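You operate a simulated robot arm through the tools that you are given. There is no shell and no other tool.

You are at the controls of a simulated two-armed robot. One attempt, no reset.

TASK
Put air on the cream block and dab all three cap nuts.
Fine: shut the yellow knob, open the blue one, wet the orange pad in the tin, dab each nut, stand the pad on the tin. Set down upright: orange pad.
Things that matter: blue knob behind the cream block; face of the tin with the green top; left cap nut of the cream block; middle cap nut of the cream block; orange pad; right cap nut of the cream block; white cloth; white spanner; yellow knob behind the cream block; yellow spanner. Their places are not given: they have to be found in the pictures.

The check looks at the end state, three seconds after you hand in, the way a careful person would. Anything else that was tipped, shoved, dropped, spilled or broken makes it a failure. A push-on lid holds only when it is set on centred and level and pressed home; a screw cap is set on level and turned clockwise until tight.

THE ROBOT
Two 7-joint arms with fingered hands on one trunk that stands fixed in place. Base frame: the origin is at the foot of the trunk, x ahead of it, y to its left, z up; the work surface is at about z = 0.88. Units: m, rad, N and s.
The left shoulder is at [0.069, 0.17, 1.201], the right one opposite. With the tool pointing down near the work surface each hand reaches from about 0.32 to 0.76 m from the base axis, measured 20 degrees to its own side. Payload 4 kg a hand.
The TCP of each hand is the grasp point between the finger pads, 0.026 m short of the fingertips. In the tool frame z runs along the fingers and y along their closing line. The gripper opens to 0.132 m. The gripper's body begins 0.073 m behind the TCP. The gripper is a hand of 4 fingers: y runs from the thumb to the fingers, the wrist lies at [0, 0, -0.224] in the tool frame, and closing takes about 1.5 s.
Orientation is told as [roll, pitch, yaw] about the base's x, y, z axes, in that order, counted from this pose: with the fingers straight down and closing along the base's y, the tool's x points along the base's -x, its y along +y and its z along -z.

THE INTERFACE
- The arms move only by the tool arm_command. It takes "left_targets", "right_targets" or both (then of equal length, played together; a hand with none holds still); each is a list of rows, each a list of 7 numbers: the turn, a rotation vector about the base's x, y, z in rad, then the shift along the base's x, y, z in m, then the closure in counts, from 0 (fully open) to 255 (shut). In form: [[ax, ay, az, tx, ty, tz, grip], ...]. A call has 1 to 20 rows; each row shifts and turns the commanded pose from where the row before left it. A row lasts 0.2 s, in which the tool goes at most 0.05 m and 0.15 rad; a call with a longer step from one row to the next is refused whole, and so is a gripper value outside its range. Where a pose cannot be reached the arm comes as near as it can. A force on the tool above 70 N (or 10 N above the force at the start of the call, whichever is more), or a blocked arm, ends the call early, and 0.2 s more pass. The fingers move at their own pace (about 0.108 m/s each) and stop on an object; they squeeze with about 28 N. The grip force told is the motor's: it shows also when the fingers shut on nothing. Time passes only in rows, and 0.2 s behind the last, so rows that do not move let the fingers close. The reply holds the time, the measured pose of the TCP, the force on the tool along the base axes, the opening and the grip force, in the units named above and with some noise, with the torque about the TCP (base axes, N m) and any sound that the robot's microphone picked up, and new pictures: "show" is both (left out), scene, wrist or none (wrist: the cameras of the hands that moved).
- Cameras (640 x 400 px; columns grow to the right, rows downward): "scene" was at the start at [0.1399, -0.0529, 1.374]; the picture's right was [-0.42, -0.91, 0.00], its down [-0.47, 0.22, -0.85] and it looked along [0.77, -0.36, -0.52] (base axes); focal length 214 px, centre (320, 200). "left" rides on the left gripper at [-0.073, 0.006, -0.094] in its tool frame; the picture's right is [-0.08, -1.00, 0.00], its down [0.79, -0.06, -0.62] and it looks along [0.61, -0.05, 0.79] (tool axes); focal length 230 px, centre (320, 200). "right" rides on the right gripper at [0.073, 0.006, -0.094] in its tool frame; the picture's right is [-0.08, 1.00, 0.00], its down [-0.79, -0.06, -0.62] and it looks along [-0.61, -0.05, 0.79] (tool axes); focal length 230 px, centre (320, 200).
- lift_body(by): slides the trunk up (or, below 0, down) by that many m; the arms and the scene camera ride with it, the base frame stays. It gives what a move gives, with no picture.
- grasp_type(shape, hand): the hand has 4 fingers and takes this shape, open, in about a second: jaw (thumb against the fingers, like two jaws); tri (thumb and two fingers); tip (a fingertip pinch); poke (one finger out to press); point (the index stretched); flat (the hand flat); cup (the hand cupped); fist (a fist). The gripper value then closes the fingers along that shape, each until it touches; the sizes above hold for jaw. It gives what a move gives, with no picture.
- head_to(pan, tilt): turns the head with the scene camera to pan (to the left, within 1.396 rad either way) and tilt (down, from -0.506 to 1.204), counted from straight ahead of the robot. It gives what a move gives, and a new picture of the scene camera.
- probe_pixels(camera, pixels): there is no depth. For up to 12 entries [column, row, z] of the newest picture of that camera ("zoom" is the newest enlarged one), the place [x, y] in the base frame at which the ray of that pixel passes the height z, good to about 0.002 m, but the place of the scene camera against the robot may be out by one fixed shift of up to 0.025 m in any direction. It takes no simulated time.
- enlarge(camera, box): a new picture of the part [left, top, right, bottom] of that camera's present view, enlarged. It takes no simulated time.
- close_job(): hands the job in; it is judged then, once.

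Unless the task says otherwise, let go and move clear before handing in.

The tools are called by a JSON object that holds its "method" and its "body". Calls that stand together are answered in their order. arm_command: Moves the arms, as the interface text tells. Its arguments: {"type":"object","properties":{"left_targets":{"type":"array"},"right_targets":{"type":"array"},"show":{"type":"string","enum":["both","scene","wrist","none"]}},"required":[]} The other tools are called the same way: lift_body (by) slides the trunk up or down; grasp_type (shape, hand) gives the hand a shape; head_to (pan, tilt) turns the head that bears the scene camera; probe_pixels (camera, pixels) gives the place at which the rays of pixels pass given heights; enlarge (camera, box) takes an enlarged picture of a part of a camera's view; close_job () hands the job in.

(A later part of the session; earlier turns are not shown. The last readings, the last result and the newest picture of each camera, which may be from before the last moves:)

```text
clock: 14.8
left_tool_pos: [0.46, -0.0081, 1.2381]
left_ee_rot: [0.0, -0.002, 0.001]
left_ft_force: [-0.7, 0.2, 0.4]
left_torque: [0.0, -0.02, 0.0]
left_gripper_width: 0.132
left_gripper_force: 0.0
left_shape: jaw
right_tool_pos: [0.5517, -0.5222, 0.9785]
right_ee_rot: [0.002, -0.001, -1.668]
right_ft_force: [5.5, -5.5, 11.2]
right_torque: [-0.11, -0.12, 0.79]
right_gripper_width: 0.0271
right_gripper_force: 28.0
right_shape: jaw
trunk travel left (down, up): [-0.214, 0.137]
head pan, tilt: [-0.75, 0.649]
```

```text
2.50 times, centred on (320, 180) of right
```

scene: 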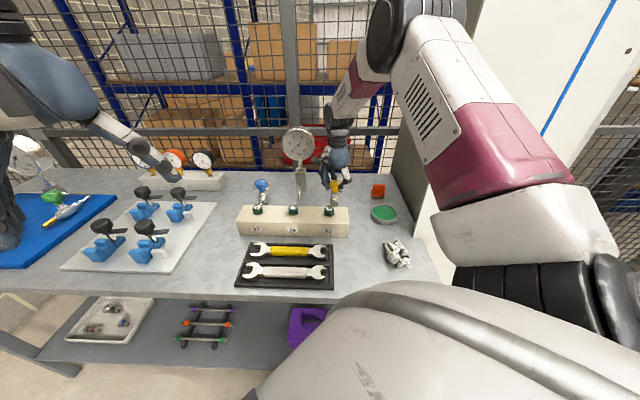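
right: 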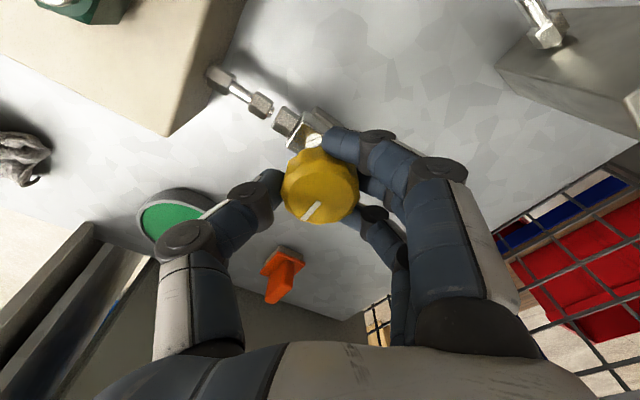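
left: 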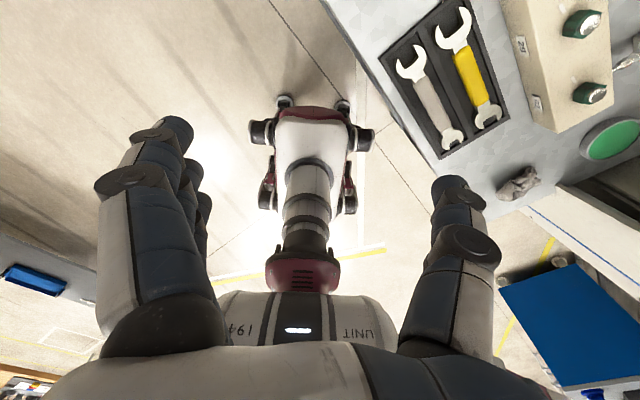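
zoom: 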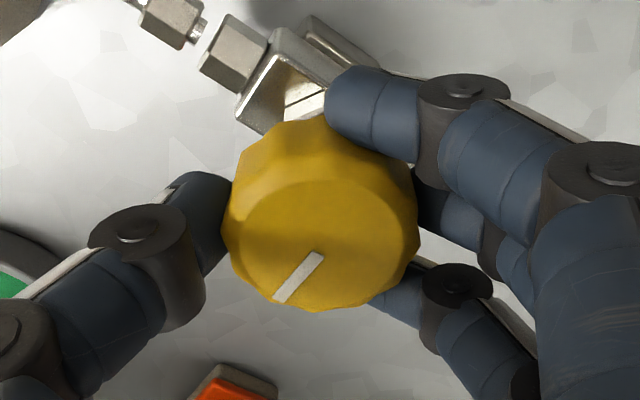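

The mark lagged the hand and torque reached 0.79 N·m, so the yellow valve is against its shut stop. I'll open the fingers, lift straight up and check the mark.

{"method": "arm_command", "body": {"right_targets": [[0, 0, 0, 0, 0, 0, 120], [0, 0, 0, 0, 0, 0, 0], [0, 0, 0, 0, 0, 0, 0], [0, 0, 0, 0, 0, 0, 0], [0, 0, 0, 0, 0, 0, 0], [0, 0, 0, 0, 0, 0, 0], [0, 0, 0, 0, 0, 0.03, 0], [0, 0, 0, 0, 0, 0.04, 0], [0, 0, 0, 0, 0, 0.04, 0], [0, 0, 0, 0, 0, 0, 0]], "show": "both"}}

{"method": "enlarge", "body": {"camera": "scene", "box": [240, 110, 400, 230]}}

{"method": "enlarge", "body": {"camera": "right", "box": [240, 60, 400, 220]}}

```text
clock: 17.0
left_tool_pos: [0.4605, -0.0099, 1.2371]
left_ee_rot: [0.002, 0.0, 0.0]
left_ft_force: [0.3, -0.2, -0.8]
left_torque: [0.0, 0.04, 0.0]
left_gripper_width: 0.1317
left_gripper_force: 0.1
left_shape: jaw
right_tool_pos: [0.5528, -0.5242, 1.0874]
right_ee_rot: [-0.001, 0.001, -1.668]
right_ft_force: [-0.3, 0.0, -0.3]
right_torque: [0.02, 0.02, 0.02]
right_gripper_width: 0.132
right_gripper_force: 0.0
right_shape: jaw
trunk travel left (down, up): [-0.214, 0.137]
head pan, tilt: [-0.75, 0.649]
```

scene: 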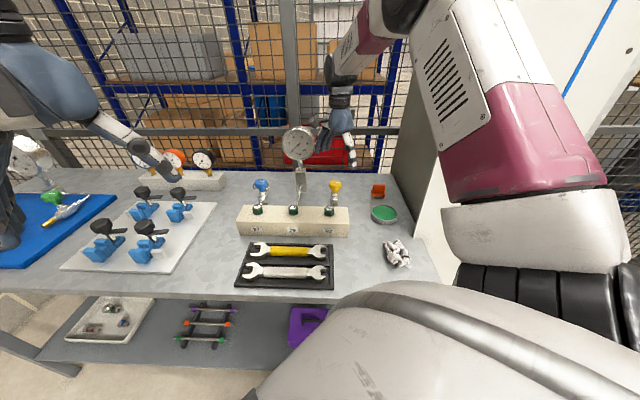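
right: 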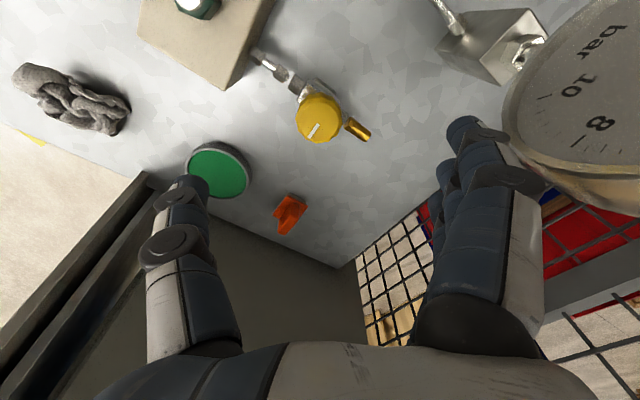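

```text
3.33 times, centred on (320, 170) of scene
```

zoom: 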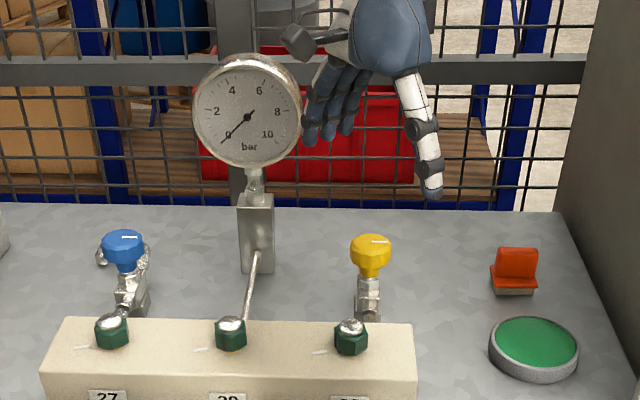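

```text
2.50 times, centred on (320, 140) of right
```

zoom: 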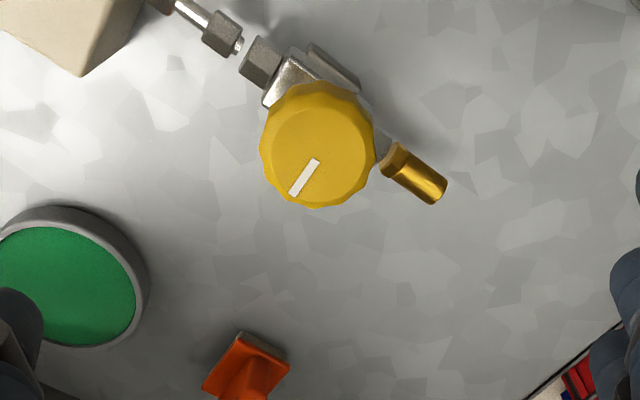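

The yellow mark is now square across the line, and nothing else moved. I'll back the hand away from the gauge, then swing it over toward the blue knob for a look and to test the reach.

{"method": "arm_command", "body": {"right_targets": [[0, 0, 0, -0.0176, 0.0347, 0.011, 0], [0, 0, 0, -0.0176, 0.0347, 0.011, 0], [0, 0, 0, -0.0176, 0.0347, 0.011, 0], [0, 0, 0.014, 0.0343, 0.0229, -0.0057, 0], [0, 0, 0.014, 0.0343, 0.0229, -0.0057, 0], [0, 0, 0.014, 0.0343, 0.0229, -0.0057, 0], [0, 0, 0.014, 0.0343, 0.0229, -0.0057, 0], [0, 0, 0.014, 0.0343, 0.0229, -0.0057, 0], [0, 0, 0.014, 0.0343, 0.0229, -0.0057, 0], [0, 0, 0.014, 0.0343, 0.0229, -0.0057, 0], [0, 0, 0, 0, 0, 0, 0]], "show": "both"}}

{"method": "enlarge", "body": {"camera": "right", "box": [240, 120, 400, 280]}}

```text
clock: 19.4
left_tool_pos: [0.4599, -0.0083, 1.2377]
left_ee_rot: [0.002, -0.001, -0.002]
left_ft_force: [-0.1, 0.8, 0.0]
left_torque: [0.02, 0.03, 0.01]
left_gripper_width: 0.132
left_gripper_force: 0.0
left_shape: jaw
right_tool_pos: [0.7238, -0.2531, 1.0789]
right_ee_rot: [-0.001, 0.002, -1.571]
right_ft_force: [0.6, 0.4, -0.3]
right_torque: [0.02, -0.01, -0.02]
right_gripper_width: 0.1317
right_gripper_force: 0.1
right_shape: jaw
right hand out of reach, approached as far as the arm can: row 10
trunk travel left (down, up): [-0.214, 0.137]
head pan, tilt: [-0.75, 0.649]
```

scene: 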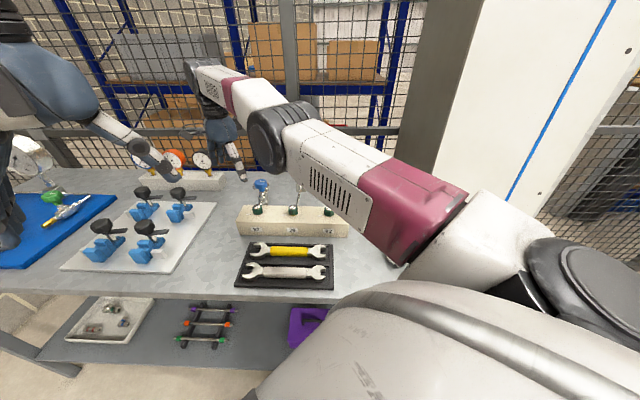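
right: 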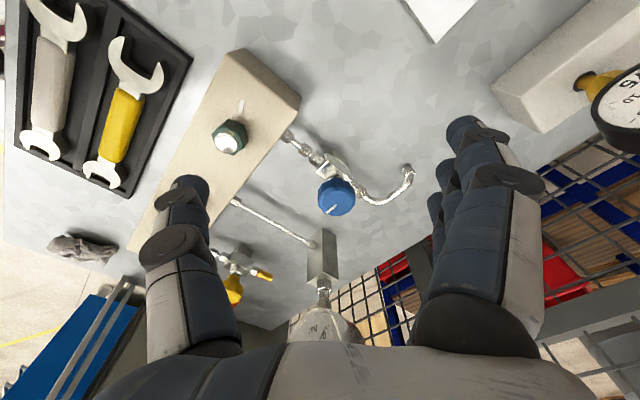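

```text
2.50 times, centred on (320, 200) of right
```

zoom: 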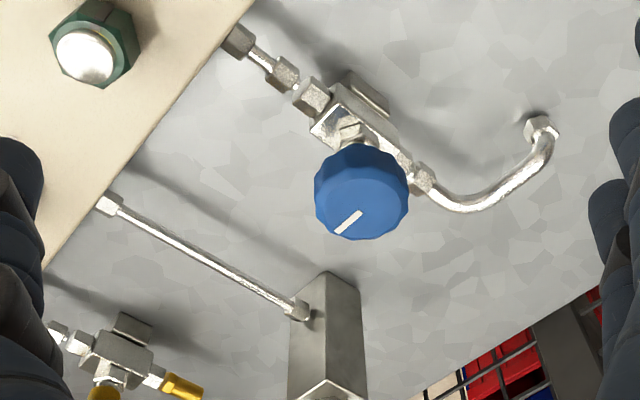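

The straight-down reach ended at (0.724,-0.253), so the arm's limit is ~0.668 m from shoulder to wrist; the blue knob at (336,202) will need a modest outward tilt. I'll probe its position first.

{"method": "enlarge", "body": {"camera": "right", "box": [300, 160, 370, 230]}}

{"method": "probe_pixels", "body": {"camera": "right", "pixels": [[336, 202.4, 0.965], [336, 202.4, 0.975], [336, 202.4, 0.985], [232, 141, 0.94], [232, 141, 0.95], [331, 326, 1.05]]}}

```text
5.71 times, centred on (335, 195) of right
```

zoom: 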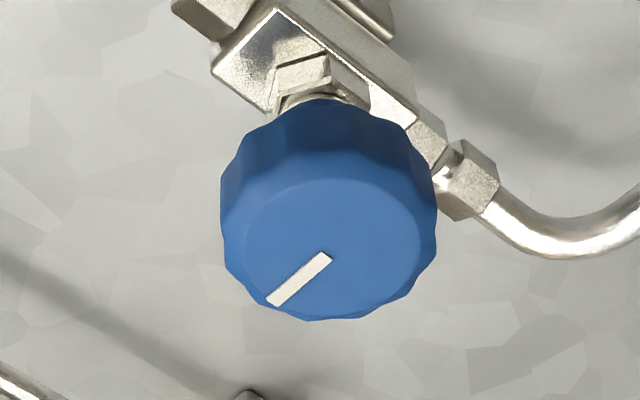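

```text
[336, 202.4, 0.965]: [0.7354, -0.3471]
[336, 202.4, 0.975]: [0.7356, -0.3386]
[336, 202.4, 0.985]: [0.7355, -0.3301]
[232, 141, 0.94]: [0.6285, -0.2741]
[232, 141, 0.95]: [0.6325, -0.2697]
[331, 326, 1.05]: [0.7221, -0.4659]
```

The knob's top centre is about (0.736,-0.341,0.97), some 2 cm beyond straight-down reach. I'll retract slightly, yaw to -60° and pitch the fingers ~15° outward along that bearing, so a +90° turn about vertical keeps the wrist in reach.

{"method": "arm_command", "body": {"right_targets": [[0, 0, 0.131, -0.015, 0, 0.003, 0], [0, 0, 0.131, -0.015, 0, 0.003, 0], [0, 0, 0.131, -0.01, 0, 0.003, 0], [0, 0, 0.131, -0.01, 0, 0.003, 0], [-0.1126, -0.065, 0, 0, 0, 0, 0], [-0.1126, -0.065, 0, 0, 0, 0, 0], [0, 0, 0, 0, 0, 0, 0]], "show": "both"}}

```text
clock: 21.0
left_tool_pos: [0.4602, -0.0097, 1.2375]
left_ee_rot: [0.0, -0.001, 0.001]
left_ft_force: [0.9, 1.0, -0.1]
left_torque: [0.0, 0.04, -0.01]
left_gripper_width: 0.1318
left_gripper_force: 0.1
left_shape: jaw
right_tool_pos: [0.7464, -0.252, 1.1043]
right_ee_rot: [-0.002, -0.257, -1.047]
right_ft_force: [-0.3, 0.6, 0.1]
right_torque: [0.03, -0.06, -0.01]
right_gripper_width: 0.1319
right_gripper_force: 0.0
right_shape: jaw
right hand out of reach, approached as far as the arm can: row 1, 2, 3, 4, 5, 6
trunk travel left (down, up): [-0.214, 0.137]
head pan, tilt: [-0.75, 0.649]
```

scene: 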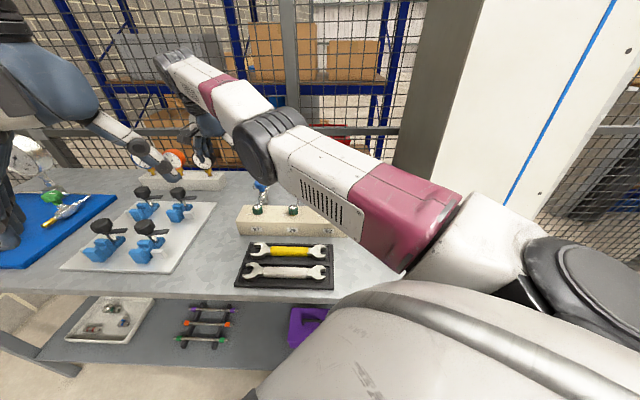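
right: 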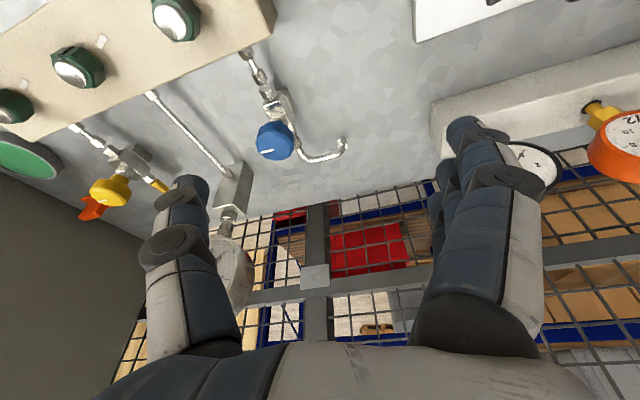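

The hand took the orientation (pitch -0.257, yaw -1.047) but sits at (0.746,-0.252,1.104), farther out than commanded, so the arm seems stuck near full stretch. I'll draw the hand back some to get off the limit and see how the pose follows.

{"method": "arm_command", "body": {"right_targets": [[0, 0, 0, -0.03, 0, 0, 0], [0, 0, 0, -0.03, 0, 0, 0], [0, 0, 0, 0, 0, 0, 0]], "show": "none"}}

```text
clock: 21.8
left_tool_pos: [0.4608, -0.0088, 1.2367]
left_ee_rot: [0.001, 0.0, 0.001]
left_ft_force: [-0.5, 0.1, -0.3]
left_torque: [-0.02, 0.02, -0.02]
left_gripper_width: 0.1317
left_gripper_force: 0.0
left_shape: jaw
right_tool_pos: [0.7452, -0.2492, 1.1127]
right_ee_rot: [-0.001, -0.259, -1.047]
right_ft_force: [-0.1, 0.1, 0.2]
right_torque: [0.05, 0.01, -0.01]
right_gripper_width: 0.1321
right_gripper_force: 0.0
right_shape: jaw
right hand out of reach, approached as far as the arm can: row 1, 2
trunk travel left (down, up): [-0.214, 0.137]
head pan, tilt: [-0.75, 0.649]
```

The hand did not follow the retreat, so the elbow is probably locked straight. I'll try drawing in with a downward component, which should let the elbow bend; there is free space below at this spot.

{"method": "arm_command", "body": {"right_targets": [[0, 0, 0, -0.04, 0.01, -0.01, 0], [0, 0, 0, -0.04, 0.01, -0.01, 0], [0, 0, 0, 0, 0, 0, 0]], "show": "both"}}

```text
clock: 22.6
left_tool_pos: [0.461, -0.0083, 1.2376]
left_ee_rot: [0.0, -0.001, 0.001]
left_ft_force: [-0.1, 0.3, -0.2]
left_torque: [-0.01, 0.03, -0.03]
left_gripper_width: 0.1319
left_gripper_force: 0.1
left_shape: jaw
right_tool_pos: [0.7445, -0.2364, 1.111]
right_ee_rot: [-0.001, -0.259, -1.047]
right_ft_force: [0.3, 0.4, 0.4]
right_torque: [0.0, 0.0, 0.01]
right_gripper_width: 0.1318
right_gripper_force: 0.1
right_shape: jaw
right hand out of reach, approached as far as the arm can: row 1, 2
trunk travel left (down, up): [-0.214, 0.137]
head pan, tilt: [-0.75, 0.649]
```

scene: 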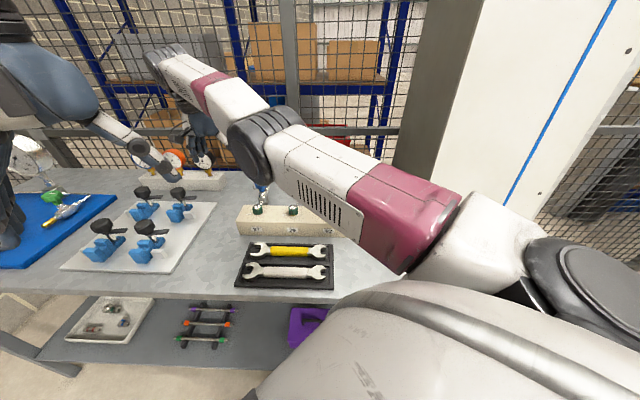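
right: 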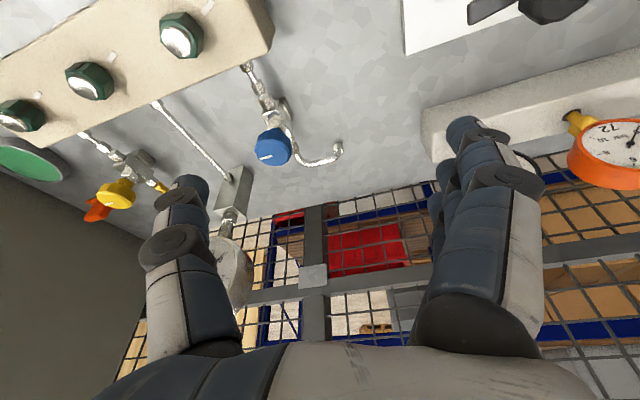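

Only the tangential part followed; radially the elbow is locked straight. Since the elbow flexes when the wrist drops, I'll command mainly downward while pulling in; the space under the hand is free down to about z=1.0.

{"method": "arm_command", "body": {"right_targets": [[0, 0, 0, -0.015, 0, -0.03, 0], [0, 0, 0, -0.015, 0, -0.03, 0], [0, 0, 0, 0, 0, 0, 0]], "show": "none"}}

```text
clock: 23.4
left_tool_pos: [0.4599, -0.009, 1.2375]
left_ee_rot: [0.002, 0.0, 0.0]
left_ft_force: [-0.3, -0.2, 1.1]
left_torque: [-0.01, 0.0, -0.01]
left_gripper_width: 0.1319
left_gripper_force: 0.0
left_shape: jaw
right_tool_pos: [0.753, -0.2349, 1.0529]
right_ee_rot: [-0.001, -0.259, -1.047]
right_ft_force: [-0.8, 0.0, -0.1]
right_torque: [0.0, -0.02, 0.04]
right_gripper_width: 0.1319
right_gripper_force: 0.0
right_shape: jaw
right hand out of reach, approached as far as the arm can: row 1, 2
trunk travel left (down, up): [-0.214, 0.137]
head pan, tilt: [-0.75, 0.649]
```

The hand slid down along the reach sphere without bending. I'll try the opposite tangential direction (upward) with a pull inward, which is free space.

{"method": "arm_command", "body": {"right_targets": [[0, 0, 0, -0.02, 0, 0.04, 0], [0, 0, 0, -0.02, 0, 0.04, 0], [0, 0, 0, -0.02, 0, 0.04, 0], [0, 0, 0, 0, 0, 0, 0]], "show": "none"}}

```text
clock: 24.4
left_tool_pos: [0.4612, -0.0088, 1.237]
left_ee_rot: [0.001, -0.001, 0.001]
left_ft_force: [-0.6, 0.1, -0.4]
left_torque: [-0.02, 0.03, -0.03]
left_gripper_width: 0.1319
left_gripper_force: 0.0
left_shape: jaw
right_tool_pos: [0.7256, -0.2278, 1.1827]
right_ee_rot: [-0.001, -0.257, -1.046]
right_ft_force: [-0.2, 0.2, -0.1]
right_torque: [-0.01, 0.02, 0.01]
right_gripper_width: 0.1318
right_gripper_force: 0.2
right_shape: jaw
right hand out of reach, approached as far as the arm can: row 1, 2, 3
trunk travel left (down, up): [-0.214, 0.137]
head pan, tilt: [-0.75, 0.649]
```

Same sphere again (wrist ≈0.658 m from the shoulder). I'll try the sideways direction (toward -y) at this safe height, well above and short of the gauge.

{"method": "arm_command", "body": {"right_targets": [[0, 0, 0, -0.02, -0.03, 0, 0], [0, 0, 0, -0.02, -0.03, 0, 0], [0, 0, 0, -0.02, -0.03, 0, 0], [0, 0, 0, 0, 0, 0, 0]], "show": "none"}}

```text
clock: 25.4
left_tool_pos: [0.46, -0.0091, 1.2374]
left_ee_rot: [-0.001, -0.001, -0.001]
left_ft_force: [-0.5, 0.3, 0.6]
left_torque: [0.01, 0.04, -0.02]
left_gripper_width: 0.1318
left_gripper_force: 0.2
left_shape: jaw
right_tool_pos: [0.7213, -0.3176, 1.2023]
right_ee_rot: [-0.003, -0.257, -1.047]
right_ft_force: [-1.4, 0.6, 0.3]
right_torque: [-0.04, 0.03, 0.01]
right_gripper_width: 0.1321
right_gripper_force: 0.0
right_shape: jaw
right hand out of reach, approached as far as the arm can: row 1, 2, 3
trunk travel left (down, up): [-0.214, 0.137]
head pan, tilt: [-0.75, 0.649]
```

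Still on the limit sphere; y followed exactly. I'll try the remaining direction (+y), which takes the hand back away from the gauge.

{"method": "arm_command", "body": {"right_targets": [[0, 0, 0, -0.015, 0.045, 0, 0], [0, 0, 0, -0.015, 0.045, 0, 0], [0, 0, 0, -0.015, 0.045, 0, 0], [0, 0, 0, -0.03, 0, 0, 0], [0, 0, 0, -0.03, 0, 0, 0], [0, 0, 0, 0, 0, 0, 0]], "show": "both"}}

```text
clock: 26.8
left_tool_pos: [0.4609, -0.0086, 1.2369]
left_ee_rot: [0.001, -0.001, 0.0]
left_ft_force: [-0.2, 0.8, 1.3]
left_torque: [0.02, 0.01, 0.0]
left_gripper_width: 0.1319
left_gripper_force: 0.0
left_shape: jaw
right_tool_pos: [0.7014, -0.1684, 1.2248]
right_ee_rot: [-0.002, -0.259, -1.046]
right_ft_force: [0.1, 0.3, 0.4]
right_torque: [-0.01, -0.01, -0.03]
right_gripper_width: 0.1319
right_gripper_force: 0.0
right_shape: jaw
right hand out of reach, approached as far as the arm can: row 1, 2, 3, 4, 5
trunk travel left (down, up): [-0.214, 0.137]
head pan, tilt: [-0.75, 0.649]
```

scene: 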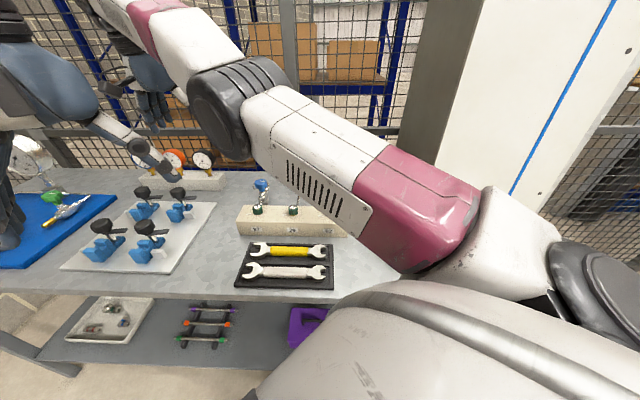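
right: 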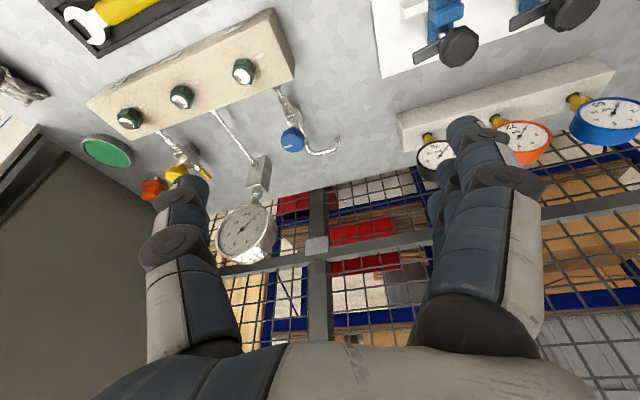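

Still locked. I'll undo the tilt and yaw while drawing inward and down toward the last pose that was reached normally, to see whether the arm frees itself.

{"method": "arm_command", "body": {"right_targets": [[0.1126, 0.065, 0, -0.03, 0, -0.02, 0], [0.1126, 0.065, 0, -0.03, 0, -0.02, 0], [0, 0, -0.131, -0.02, -0.01, -0.02, 0], [0, 0, -0.131, -0.02, -0.01, -0.02, 0], [0, 0, -0.131, -0.02, -0.01, -0.02, 0], [0, 0, -0.131, -0.02, -0.01, -0.02, 0], [0, 0, 0, 0, 0, 0, 0]], "show": "scene"}}

```text
clock: 28.4
left_tool_pos: [0.4602, -0.0091, 1.2375]
left_ee_rot: [0.001, -0.002, 0.0]
left_ft_force: [0.2, -0.5, 0.2]
left_torque: [-0.01, 0.0, 0.02]
left_gripper_width: 0.1318
left_gripper_force: 0.1
left_shape: jaw
right_tool_pos: [0.7043, -0.1951, 1.1522]
right_ee_rot: [0.002, -0.001, -1.573]
right_ft_force: [0.3, 0.6, -0.7]
right_torque: [-0.02, 0.01, 0.02]
right_gripper_width: 0.1318
right_gripper_force: 0.1
right_shape: jaw
right hand out of reach, approached as far as the arm can: row 1, 2, 3, 4, 5, 6
trunk travel left (down, up): [-0.214, 0.137]
head pan, tilt: [-0.75, 0.649]
```

scene: 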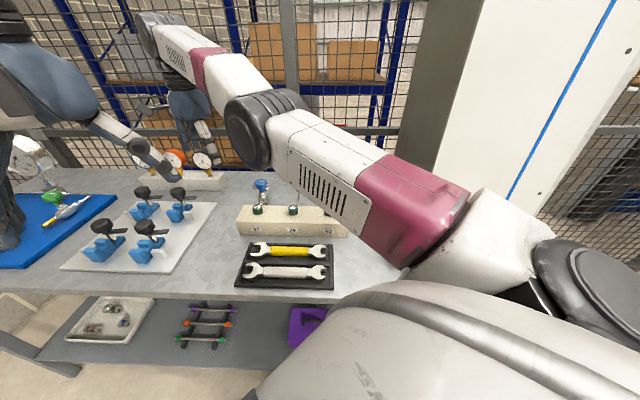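

The arm still tracks only sideways moves. I'll push outward first (to leave any over-extended elbow stop) and then drop straight down without any inward pull, to see whether the elbow starts to flex.

{"method": "arm_command", "body": {"right_targets": [[0, 0, 0, 0.04, 0, 0, 0], [0, 0, 0, 0, 0, -0.045, 0], [0, 0, 0, 0, 0, -0.045, 0], [0, 0, 0, 0, 0, 0, 0]], "show": "none"}}

```text
clock: 29.4
left_tool_pos: [0.4598, -0.008, 1.2382]
left_ee_rot: [0.001, -0.003, 0.0]
left_ft_force: [-0.4, -0.1, 0.5]
left_torque: [0.0, 0.01, -0.02]
left_gripper_width: 0.1318
left_gripper_force: 0.1
left_shape: jaw
right_tool_pos: [0.7229, -0.1915, 1.0623]
right_ee_rot: [0.0, 0.0, -1.57]
right_ft_force: [0.4, 0.2, 0.5]
right_torque: [0.0, 0.01, 0.01]
right_gripper_width: 0.1321
right_gripper_force: 0.1
right_shape: jaw
right hand out of reach, approached as far as the arm can: row 1, 2, 3
trunk travel left (down, up): [-0.214, 0.137]
head pan, tilt: [-0.75, 0.649]
```

No change: wrist distance stays ≈0.66 m. I'll now tip the fingers back toward the robot while drawing the hand in, so the wrist joint alone can't satisfy the pose and the elbow has to bend.

{"method": "arm_command", "body": {"right_targets": [[0, 0.14, 0, -0.045, 0, 0.01, 0], [0, 0.14, 0, -0.045, 0, 0.01, 0], [0, 0.14, 0, -0.045, 0, 0.01, 0], [0, 0, 0, 0, 0, 0, 0]], "show": "scene"}}

```text
clock: 30.4
left_tool_pos: [0.4609, -0.0088, 1.236]
left_ee_rot: [0.0, 0.0, 0.0]
left_ft_force: [0.1, 0.5, -0.4]
left_torque: [-0.01, -0.01, 0.0]
left_gripper_width: 0.1317
left_gripper_force: 0.0
left_shape: jaw
right_tool_pos: [0.6521, -0.1913, 1.0861]
right_ee_rot: [-0.315, 0.0, -1.572]
right_ft_force: [0.2, -0.4, -0.6]
right_torque: [-0.03, 0.01, -0.02]
right_gripper_width: 0.1319
right_gripper_force: 0.0
right_shape: jaw
right hand out of reach, approached as far as the arm can: row 1, 2, 3
trunk travel left (down, up): [-0.214, 0.137]
head pan, tilt: [-0.75, 0.649]
```

scene: 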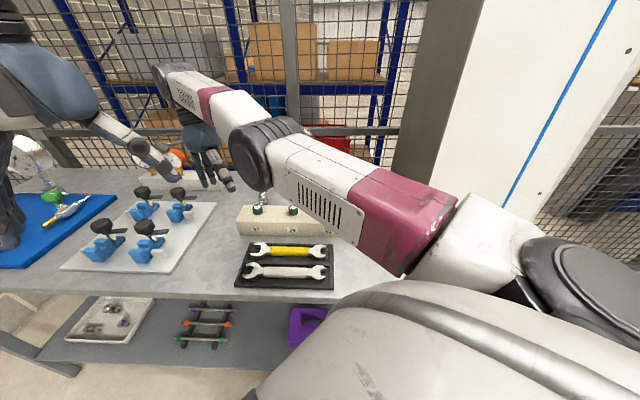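

Orientation stopped at 0.315 rad with the elbow still straight, so the elbow is likely resting on its over-extension stop and inward pulls press it further into it. I'll straighten with an outward push, then rise tangentially without inward pull, and only then draw in.

{"method": "arm_command", "body": {"right_targets": [[0, -0.105, 0, 0.04, 0, 0, 0], [0, -0.105, 0, 0.04, 0, 0, 0], [0, -0.105, 0, 0.03, 0, 0, 0], [0, 0, 0, 0.02, 0, 0.045, 0], [0, 0, 0, 0.01, 0, 0.045, 0], [0, 0, 0, 0, 0, 0.045, 0], [0, 0, 0, -0.02, 0, 0.04, 0], [0, 0, 0, -0.03, 0, 0.02, 0], [0, 0, 0, 0, 0, 0, 0]], "show": "none"}}

```text
clock: 32.4
left_tool_pos: [0.4614, -0.0085, 1.238]
left_ee_rot: [0.0, 0.0, -0.001]
left_ft_force: [0.1, 0.4, -0.3]
left_torque: [-0.01, 0.01, 0.0]
left_gripper_width: 0.1319
left_gripper_force: 0.1
left_shape: jaw
right_tool_pos: [0.6427, -0.1812, 1.2531]
right_ee_rot: [-0.001, 0.002, -1.571]
right_ft_force: [0.6, 0.6, -0.4]
right_torque: [0.0, 0.01, 0.01]
right_gripper_width: 0.1319
right_gripper_force: 0.1
right_shape: jaw
right hand out of reach, approached as far as the arm can: row 1, 2, 3, 4, 5, 6
trunk travel left (down, up): [-0.214, 0.137]
head pan, tilt: [-0.75, 0.649]
```

Rows 7 and 8 were reached normally, so the arm is free again. I'll draw in a bit more and look at the elbow's attitude.

{"method": "arm_command", "body": {"right_targets": [[0, 0, 0, -0.03, -0.01, 0, 0], [0, 0, 0, -0.03, -0.01, 0, 0], [0, 0, 0, -0.03, -0.01, 0, 0], [0, 0, 0, 0, 0, 0, 0]], "show": "scene"}}

```text
clock: 33.4
left_tool_pos: [0.4616, -0.0086, 1.2365]
left_ee_rot: [-0.001, 0.001, -0.002]
left_ft_force: [-0.3, -0.2, -0.8]
left_torque: [0.03, -0.01, 0.01]
left_gripper_width: 0.1319
left_gripper_force: 0.0
left_shape: jaw
right_tool_pos: [0.554, -0.2099, 1.2536]
right_ee_rot: [-0.001, 0.002, -1.572]
right_ft_force: [0.0, -0.5, 0.0]
right_torque: [-0.03, 0.03, 0.0]
right_gripper_width: 0.1316
right_gripper_force: 0.1
right_shape: jaw
trunk travel left (down, up): [-0.214, 0.137]
head pan, tilt: [-0.75, 0.649]
```

scene: 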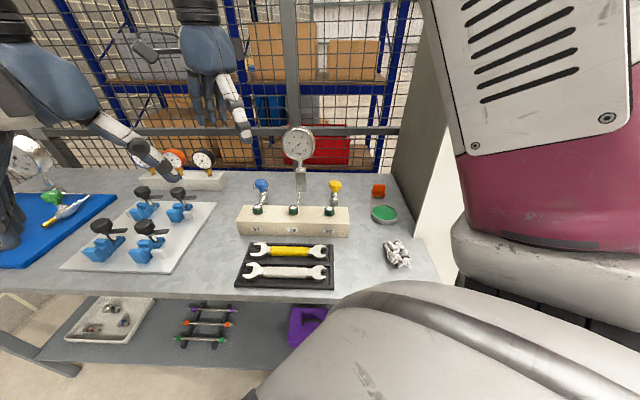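

The arm is free with the elbow up, at (0.554,-0.210,1.254). This time I'll set yaw -60° and an 18° outward pitch while still well inside the reach, then approach the blue knob, keeping the wrist under ~0.645 m from the shoulder.

{"method": "arm_command", "body": {"right_targets": [[0, 0, 0.131, 0.0115, -0.0075, -0.0134, 0], [0, 0, 0.131, 0.0115, -0.0075, -0.0134, 0], [0, 0, 0.131, 0.0115, -0.0075, -0.0134, 0], [0, 0, 0.131, 0.0115, -0.0075, -0.0134, 0], [-0.0907, -0.0523, 0, 0.0167, -0.0133, -0.0267, 0], [-0.0907, -0.0523, 0, 0.0167, -0.0133, -0.0267, 0], [-0.0907, -0.0523, 0, 0.0167, -0.0133, -0.0267, 0], [0, 0, 0, 0, 0, 0, 0]], "show": "both"}}

```text
clock: 35.2
left_tool_pos: [0.4593, -0.0098, 1.2375]
left_ee_rot: [0.0, 0.0, 0.0]
left_ft_force: [-0.1, -0.9, 0.1]
left_torque: [0.03, -0.01, -0.03]
left_gripper_width: 0.1318
left_gripper_force: 0.1
left_shape: jaw
right_tool_pos: [0.651, -0.2805, 1.1207]
right_ee_rot: [0.002, -0.316, -1.044]
right_ft_force: [-0.1, -0.3, 0.1]
right_torque: [0.03, 0.0, -0.01]
right_gripper_width: 0.132
right_gripper_force: 0.1
right_shape: jaw
trunk travel left (down, up): [-0.214, 0.137]
head pan, tilt: [-0.75, 0.649]
```

scene: 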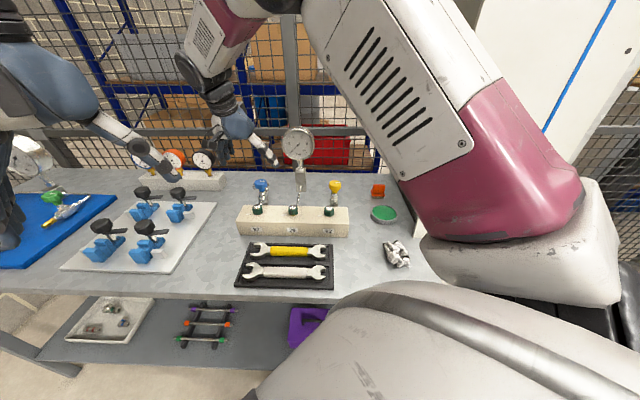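
right: 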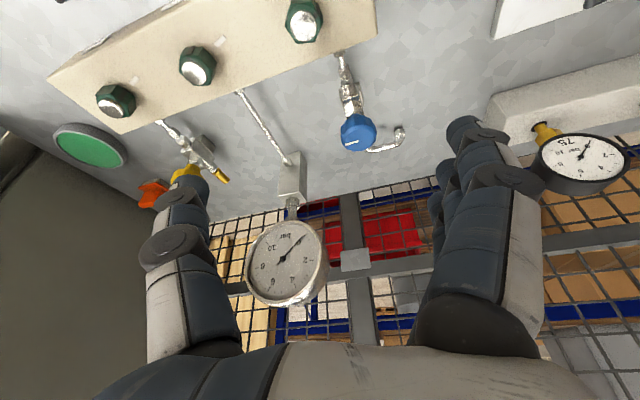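

The pose was reached cleanly, and the blue knob is in view at about (358,131). I'll zoom and probe it again for a second fix.

{"method": "enlarge", "body": {"camera": "right", "box": [320, 90, 400, 165]}}

{"method": "probe_pixels", "body": {"camera": "right", "pixels": [[358, 133, 0.96], [358, 133, 0.97], [358, 133, 0.98], [305, 21, 0.94], [290, 262, 1.05], [262, 300, 1.02], [325, 255, 1.05]]}}

```text
5.33 times, centred on (360, 128) of right
```

zoom: 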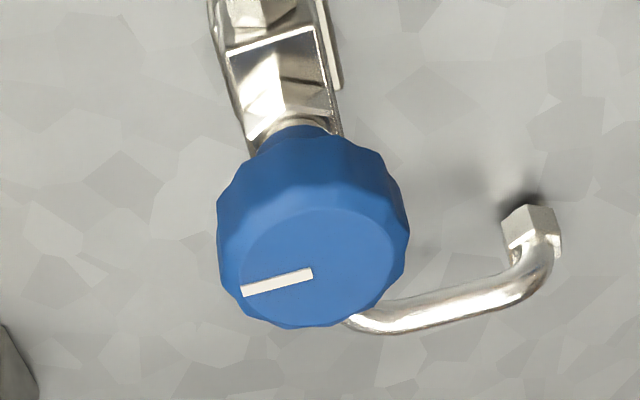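

```text
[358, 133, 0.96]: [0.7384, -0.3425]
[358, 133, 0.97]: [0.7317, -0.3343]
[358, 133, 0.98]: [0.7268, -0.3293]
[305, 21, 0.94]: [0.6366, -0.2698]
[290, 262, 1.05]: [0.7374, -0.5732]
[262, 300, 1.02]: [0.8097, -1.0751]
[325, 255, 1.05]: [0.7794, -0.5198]
```

{"method": "probe_pixels", "body": {"camera": "right", "pixels": [[359.6, 140.2, 0.96], [359.6, 140.2, 0.97], [359.6, 140.2, 0.975], [359.6, 140.2, 0.98], [359.6, 140.2, 0.985]]}}

```text
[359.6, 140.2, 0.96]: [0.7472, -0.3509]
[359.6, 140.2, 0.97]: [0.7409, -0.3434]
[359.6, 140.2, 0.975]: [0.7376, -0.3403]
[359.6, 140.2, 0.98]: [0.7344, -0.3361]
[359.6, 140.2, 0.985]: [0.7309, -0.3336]
```

Two views agree: blue knob axis ≈(0.737,-0.340), top z≈0.975. I'll move to a point 8 cm back along the tilted finger axis and check.

{"method": "arm_command", "body": {"right_targets": [[0, 0, 0, 0.0239, -0.0115, -0.0219, 0], [0, 0, 0, 0.0239, -0.0115, -0.0219, 0], [0, 0, 0, 0.0238, -0.0115, -0.0219, 0], [0, 0, 0, 0, 0, 0, 0]], "show": "both"}}

{"method": "enlarge", "body": {"camera": "right", "box": [260, 60, 400, 200]}}

```text
clock: 36.2
left_tool_pos: [0.4585, -0.0092, 1.238]
left_ee_rot: [0.0, 0.0, 0.0]
left_ft_force: [-0.1, 0.1, 0.7]
left_torque: [0.02, 0.01, 0.0]
left_gripper_width: 0.1317
left_gripper_force: 0.1
left_shape: jaw
right_tool_pos: [0.7198, -0.3125, 1.0551]
right_ee_rot: [0.001, -0.314, -1.045]
right_ft_force: [-1.3, -0.1, 0.3]
right_torque: [-0.02, -0.04, 0.02]
right_gripper_width: 0.1318
right_gripper_force: 0.0
right_shape: jaw
trunk travel left (down, up): [-0.214, 0.137]
head pan, tilt: [-0.75, 0.649]
```

scene: 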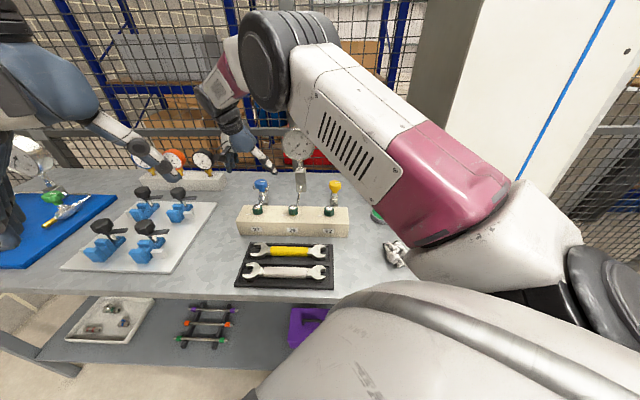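
right: 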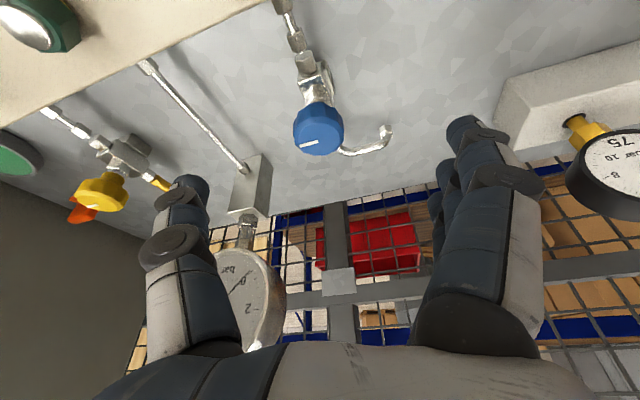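

```text
2.86 times, centred on (330, 130) of right
```

zoom: 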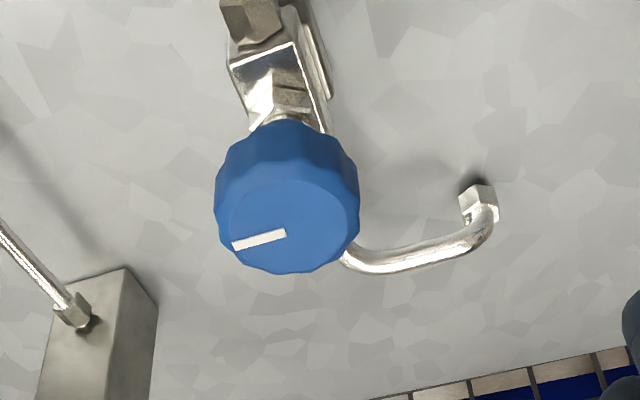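

{"method": "probe_pixels", "body": {"camera": "right", "pixels": [[319.5, 139.8, 0.97], [319.5, 139.8, 0.975], [319.5, 139.8, 0.98]]}}

```text
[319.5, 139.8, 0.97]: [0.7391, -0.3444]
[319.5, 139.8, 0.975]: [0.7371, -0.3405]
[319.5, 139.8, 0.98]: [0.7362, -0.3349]
```

All three views agree on (0.737,-0.340,0.975). I'll slide down along the finger axis until the fingertips straddle the knob.

{"method": "arm_command", "body": {"right_targets": [[0, 0, 0, 0.0046, -0.0078, -0.0254, 0], [0, 0, 0, 0.0046, -0.0078, -0.0254, 0], [0, 0, 0, 0.0046, -0.0078, -0.0252, 0], [0, 0, 0, 0, 0, 0, 0]], "show": "both"}}

{"method": "enlarge", "body": {"camera": "scene", "box": [210, 120, 340, 230]}}

```text
clock: 37.2
left_tool_pos: [0.459, -0.0079, 1.2368]
left_ee_rot: [0.001, -0.002, 0.001]
left_ft_force: [1.0, 0.1, 0.5]
left_torque: [0.0, -0.02, -0.02]
left_gripper_width: 0.132
left_gripper_force: 0.0
left_shape: jaw
right_tool_pos: [0.7342, -0.3377, 0.9805]
right_ee_rot: [0.0, -0.315, -1.048]
right_ft_force: [-0.5, 0.3, 0.1]
right_torque: [0.0, 0.0, -0.03]
right_gripper_width: 0.1318
right_gripper_force: 0.1
right_shape: jaw
trunk travel left (down, up): [-0.214, 0.137]
head pan, tilt: [-0.75, 0.649]
```

scene: 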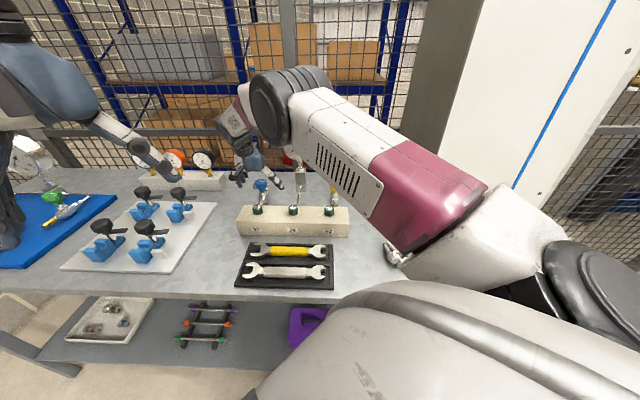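
right: 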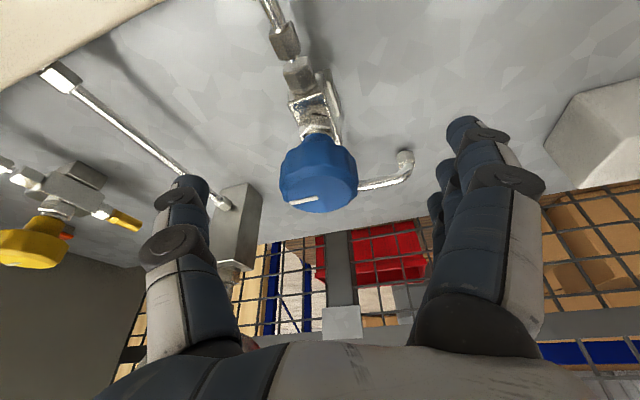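

```text
3.64 times, centred on (275, 175) of scene
```

zoom: 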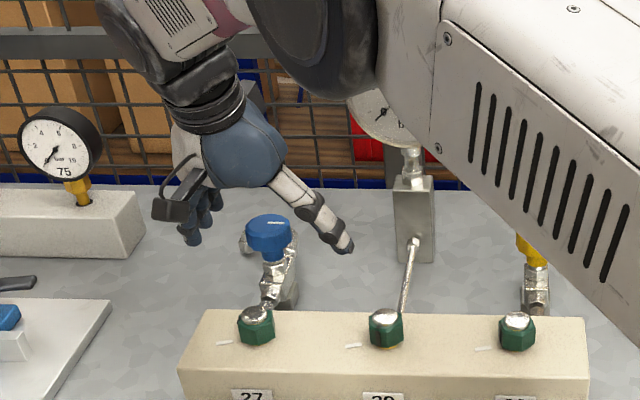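

The knob sits between thumb and fingers near the picture centre (318,178), clear of the gauge stand. I'll close on it.

{"method": "arm_command", "body": {"right_targets": [[0, 0, 0, 0, 0, 0, 120], [0, 0, 0, 0, 0, 0, 180], [0, 0, 0, 0, 0, 0, 255], [0, 0, 0, 0, 0, 0, 255], [0, 0, 0, 0, 0, 0, 255], [0, 0, 0, 0, 0, 0, 255], [0, 0, 0, 0, 0, 0, 255], [0, 0, 0, 0, 0, 0, 255]], "show": "wrist"}}

{"method": "enlarge", "body": {"camera": "right", "box": [240, 100, 400, 260]}}

```text
clock: 39.0
left_tool_pos: [0.4599, -0.0095, 1.2373]
left_ee_rot: [0.002, -0.001, 0.001]
left_ft_force: [-0.2, 0.5, -0.5]
left_torque: [-0.02, 0.01, 0.03]
left_gripper_width: 0.1317
left_gripper_force: 0.0
left_shape: jaw
right_tool_pos: [0.7352, -0.3394, 0.9803]
right_ee_rot: [0.001, -0.313, -1.048]
right_ft_force: [-3.7, -4.2, -1.5]
right_torque: [-0.11, 0.11, -0.04]
right_gripper_width: 0.0235
right_gripper_force: 27.7
right_shape: jaw
trunk travel left (down, up): [-0.214, 0.137]
head pan, tilt: [-0.75, 0.649]
```

right: 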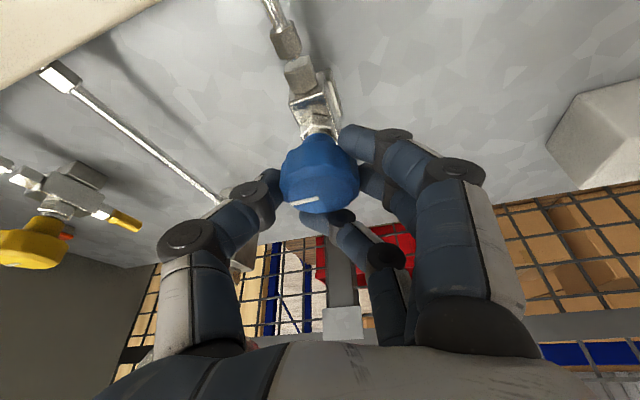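

```text
2.50 times, centred on (320, 180) of right
```

zoom: 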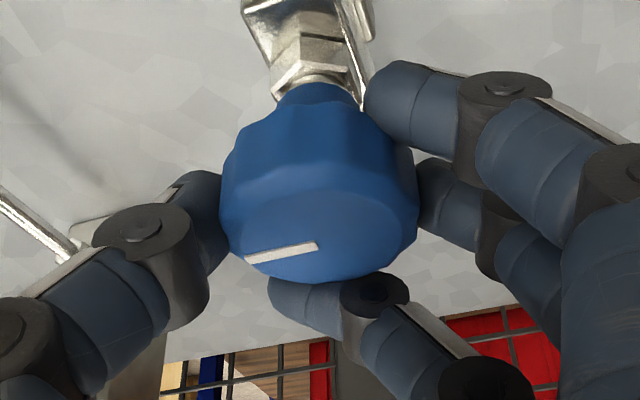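

The thumb and three fingers wrap the blue knob (grip 27.7 N). I'll turn counter-clockwise about vertical, half first, checking the mark and torque.

{"method": "arm_command", "body": {"right_targets": [[0, 0, 0.12, -0.0003, -0.0003, 0, 255], [0, 0, 0.12, -0.0003, -0.0003, 0, 255], [0, 0, 0.12, -0.0003, -0.0003, 0, 255], [0, 0, 0.12, -0.0003, -0.0003, 0, 255], [0, 0, 0.12, -0.0002, -0.0003, 0, 255], [0, 0, 0.12, -0.0002, -0.0003, 0, 255], [0, 0, 0, 0, 0, 0, 255]], "show": "both"}}

{"method": "enlarge", "body": {"camera": "right", "box": [240, 100, 400, 260]}}

```text
clock: 40.6
left_tool_pos: [0.461, -0.0092, 1.2365]
left_ee_rot: [0.001, 0.0, 0.0]
left_ft_force: [0.1, 0.3, 0.0]
left_torque: [-0.01, -0.04, 0.02]
left_gripper_width: 0.132
left_gripper_force: 0.0
left_shape: jaw
right_tool_pos: [0.7348, -0.3392, 0.9795]
right_ee_rot: [0.003, -0.314, -0.324]
right_ft_force: [3.5, -0.9, -1.5]
right_torque: [-0.05, -0.04, -0.07]
right_gripper_width: 0.0233
right_gripper_force: 27.5
right_shape: jaw
trunk travel left (down, up): [-0.214, 0.137]
head pan, tilt: [-0.75, 0.649]
```

scene: 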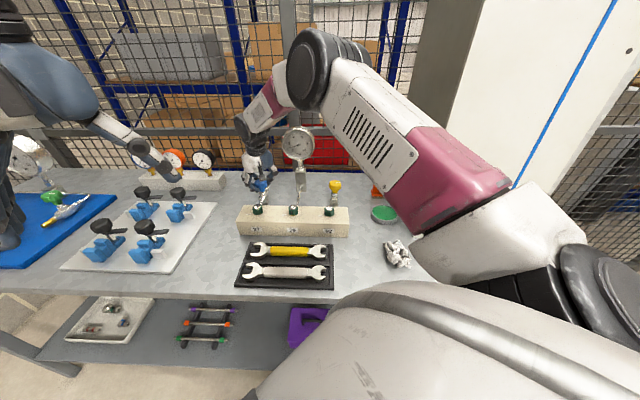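
right: 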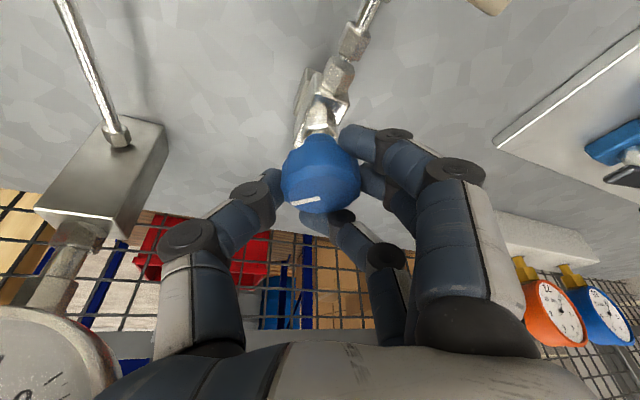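

```text
2.50 times, centred on (320, 180) of right
```

zoom: 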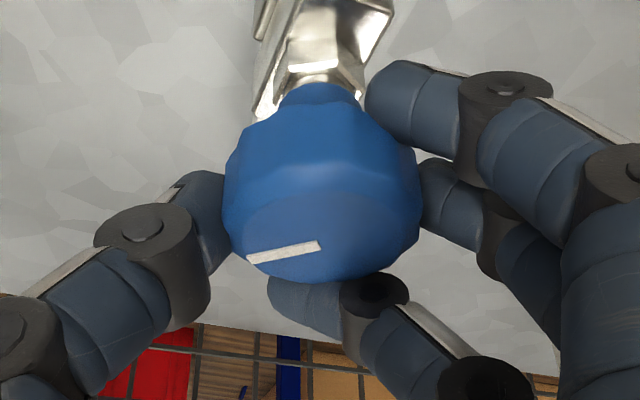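

The knob follows rigidly (mark unchanged relative to the hand). The gauge at lower left is still about 8 cm clear, so I'll complete the remaining ~0.85 rad.

{"method": "arm_command", "body": {"right_targets": [[0, 0, 0.1214, -0.0001, -0.0004, 0, 255], [0, 0, 0.1214, 0, -0.0004, 0, 255], [0, 0, 0.1214, 0, -0.0004, 0, 255], [0, 0, 0.1214, 0, -0.0004, 0, 255], [0, 0, 0.1214, 0.0001, -0.0004, 0, 255], [0, 0, 0.1214, 0.0001, -0.0004, 0, 255], [0, 0, 0.1214, 0.0001, -0.0004, 0, 255], [0, 0, 0, 0, 0, 0, 255]], "show": "both"}}

{"method": "enlarge", "body": {"camera": "right", "box": [240, 100, 400, 260]}}

{"method": "enlarge", "body": {"camera": "scene", "box": [210, 110, 350, 230]}}

```text
clock: 42.4
left_tool_pos: [0.4606, -0.0074, 1.2365]
left_ee_rot: [-0.002, 0.0, 0.001]
left_ft_force: [0.2, -0.4, -0.7]
left_torque: [-0.02, 0.05, 0.0]
left_gripper_width: 0.1317
left_gripper_force: 0.0
left_shape: jaw
right_tool_pos: [0.736, -0.3411, 0.9797]
right_ee_rot: [0.001, -0.312, 0.525]
right_ft_force: [12.2, 7.4, 1.2]
right_torque: [0.12, -0.16, -0.08]
right_gripper_width: 0.0231
right_gripper_force: 28.3
right_shape: jaw
trunk travel left (down, up): [-0.214, 0.137]
head pan, tilt: [-0.75, 0.649]
```

scene: 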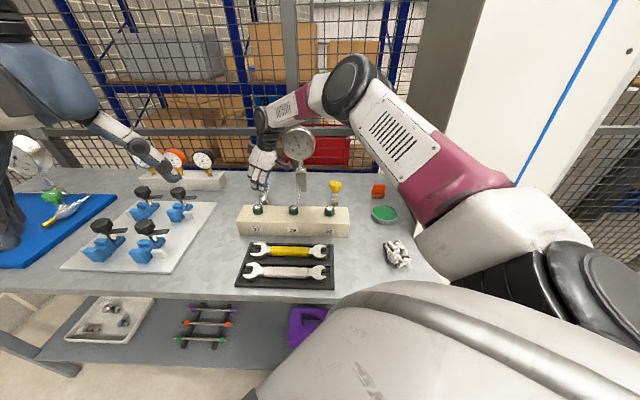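
right: 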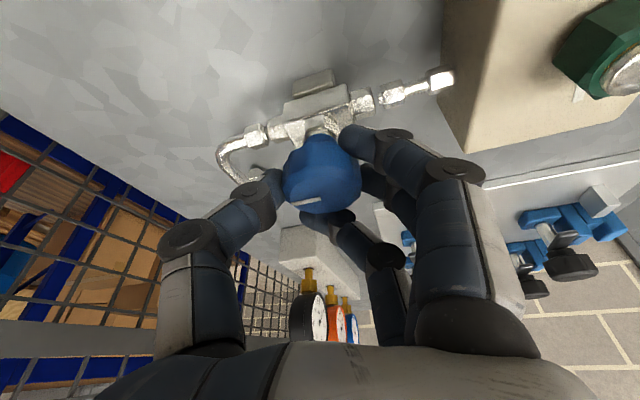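

```text
2.50 times, centred on (320, 180) of right
```

zoom: 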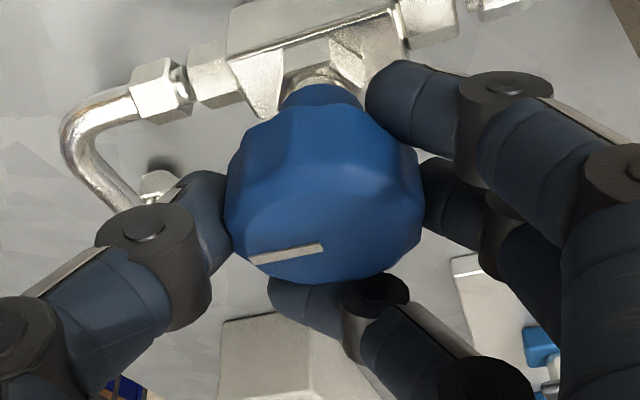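

```text
3.33 times, centred on (280, 170) of scene
```

zoom: 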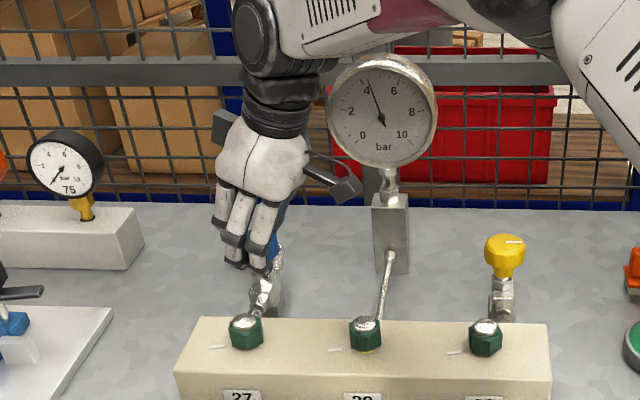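

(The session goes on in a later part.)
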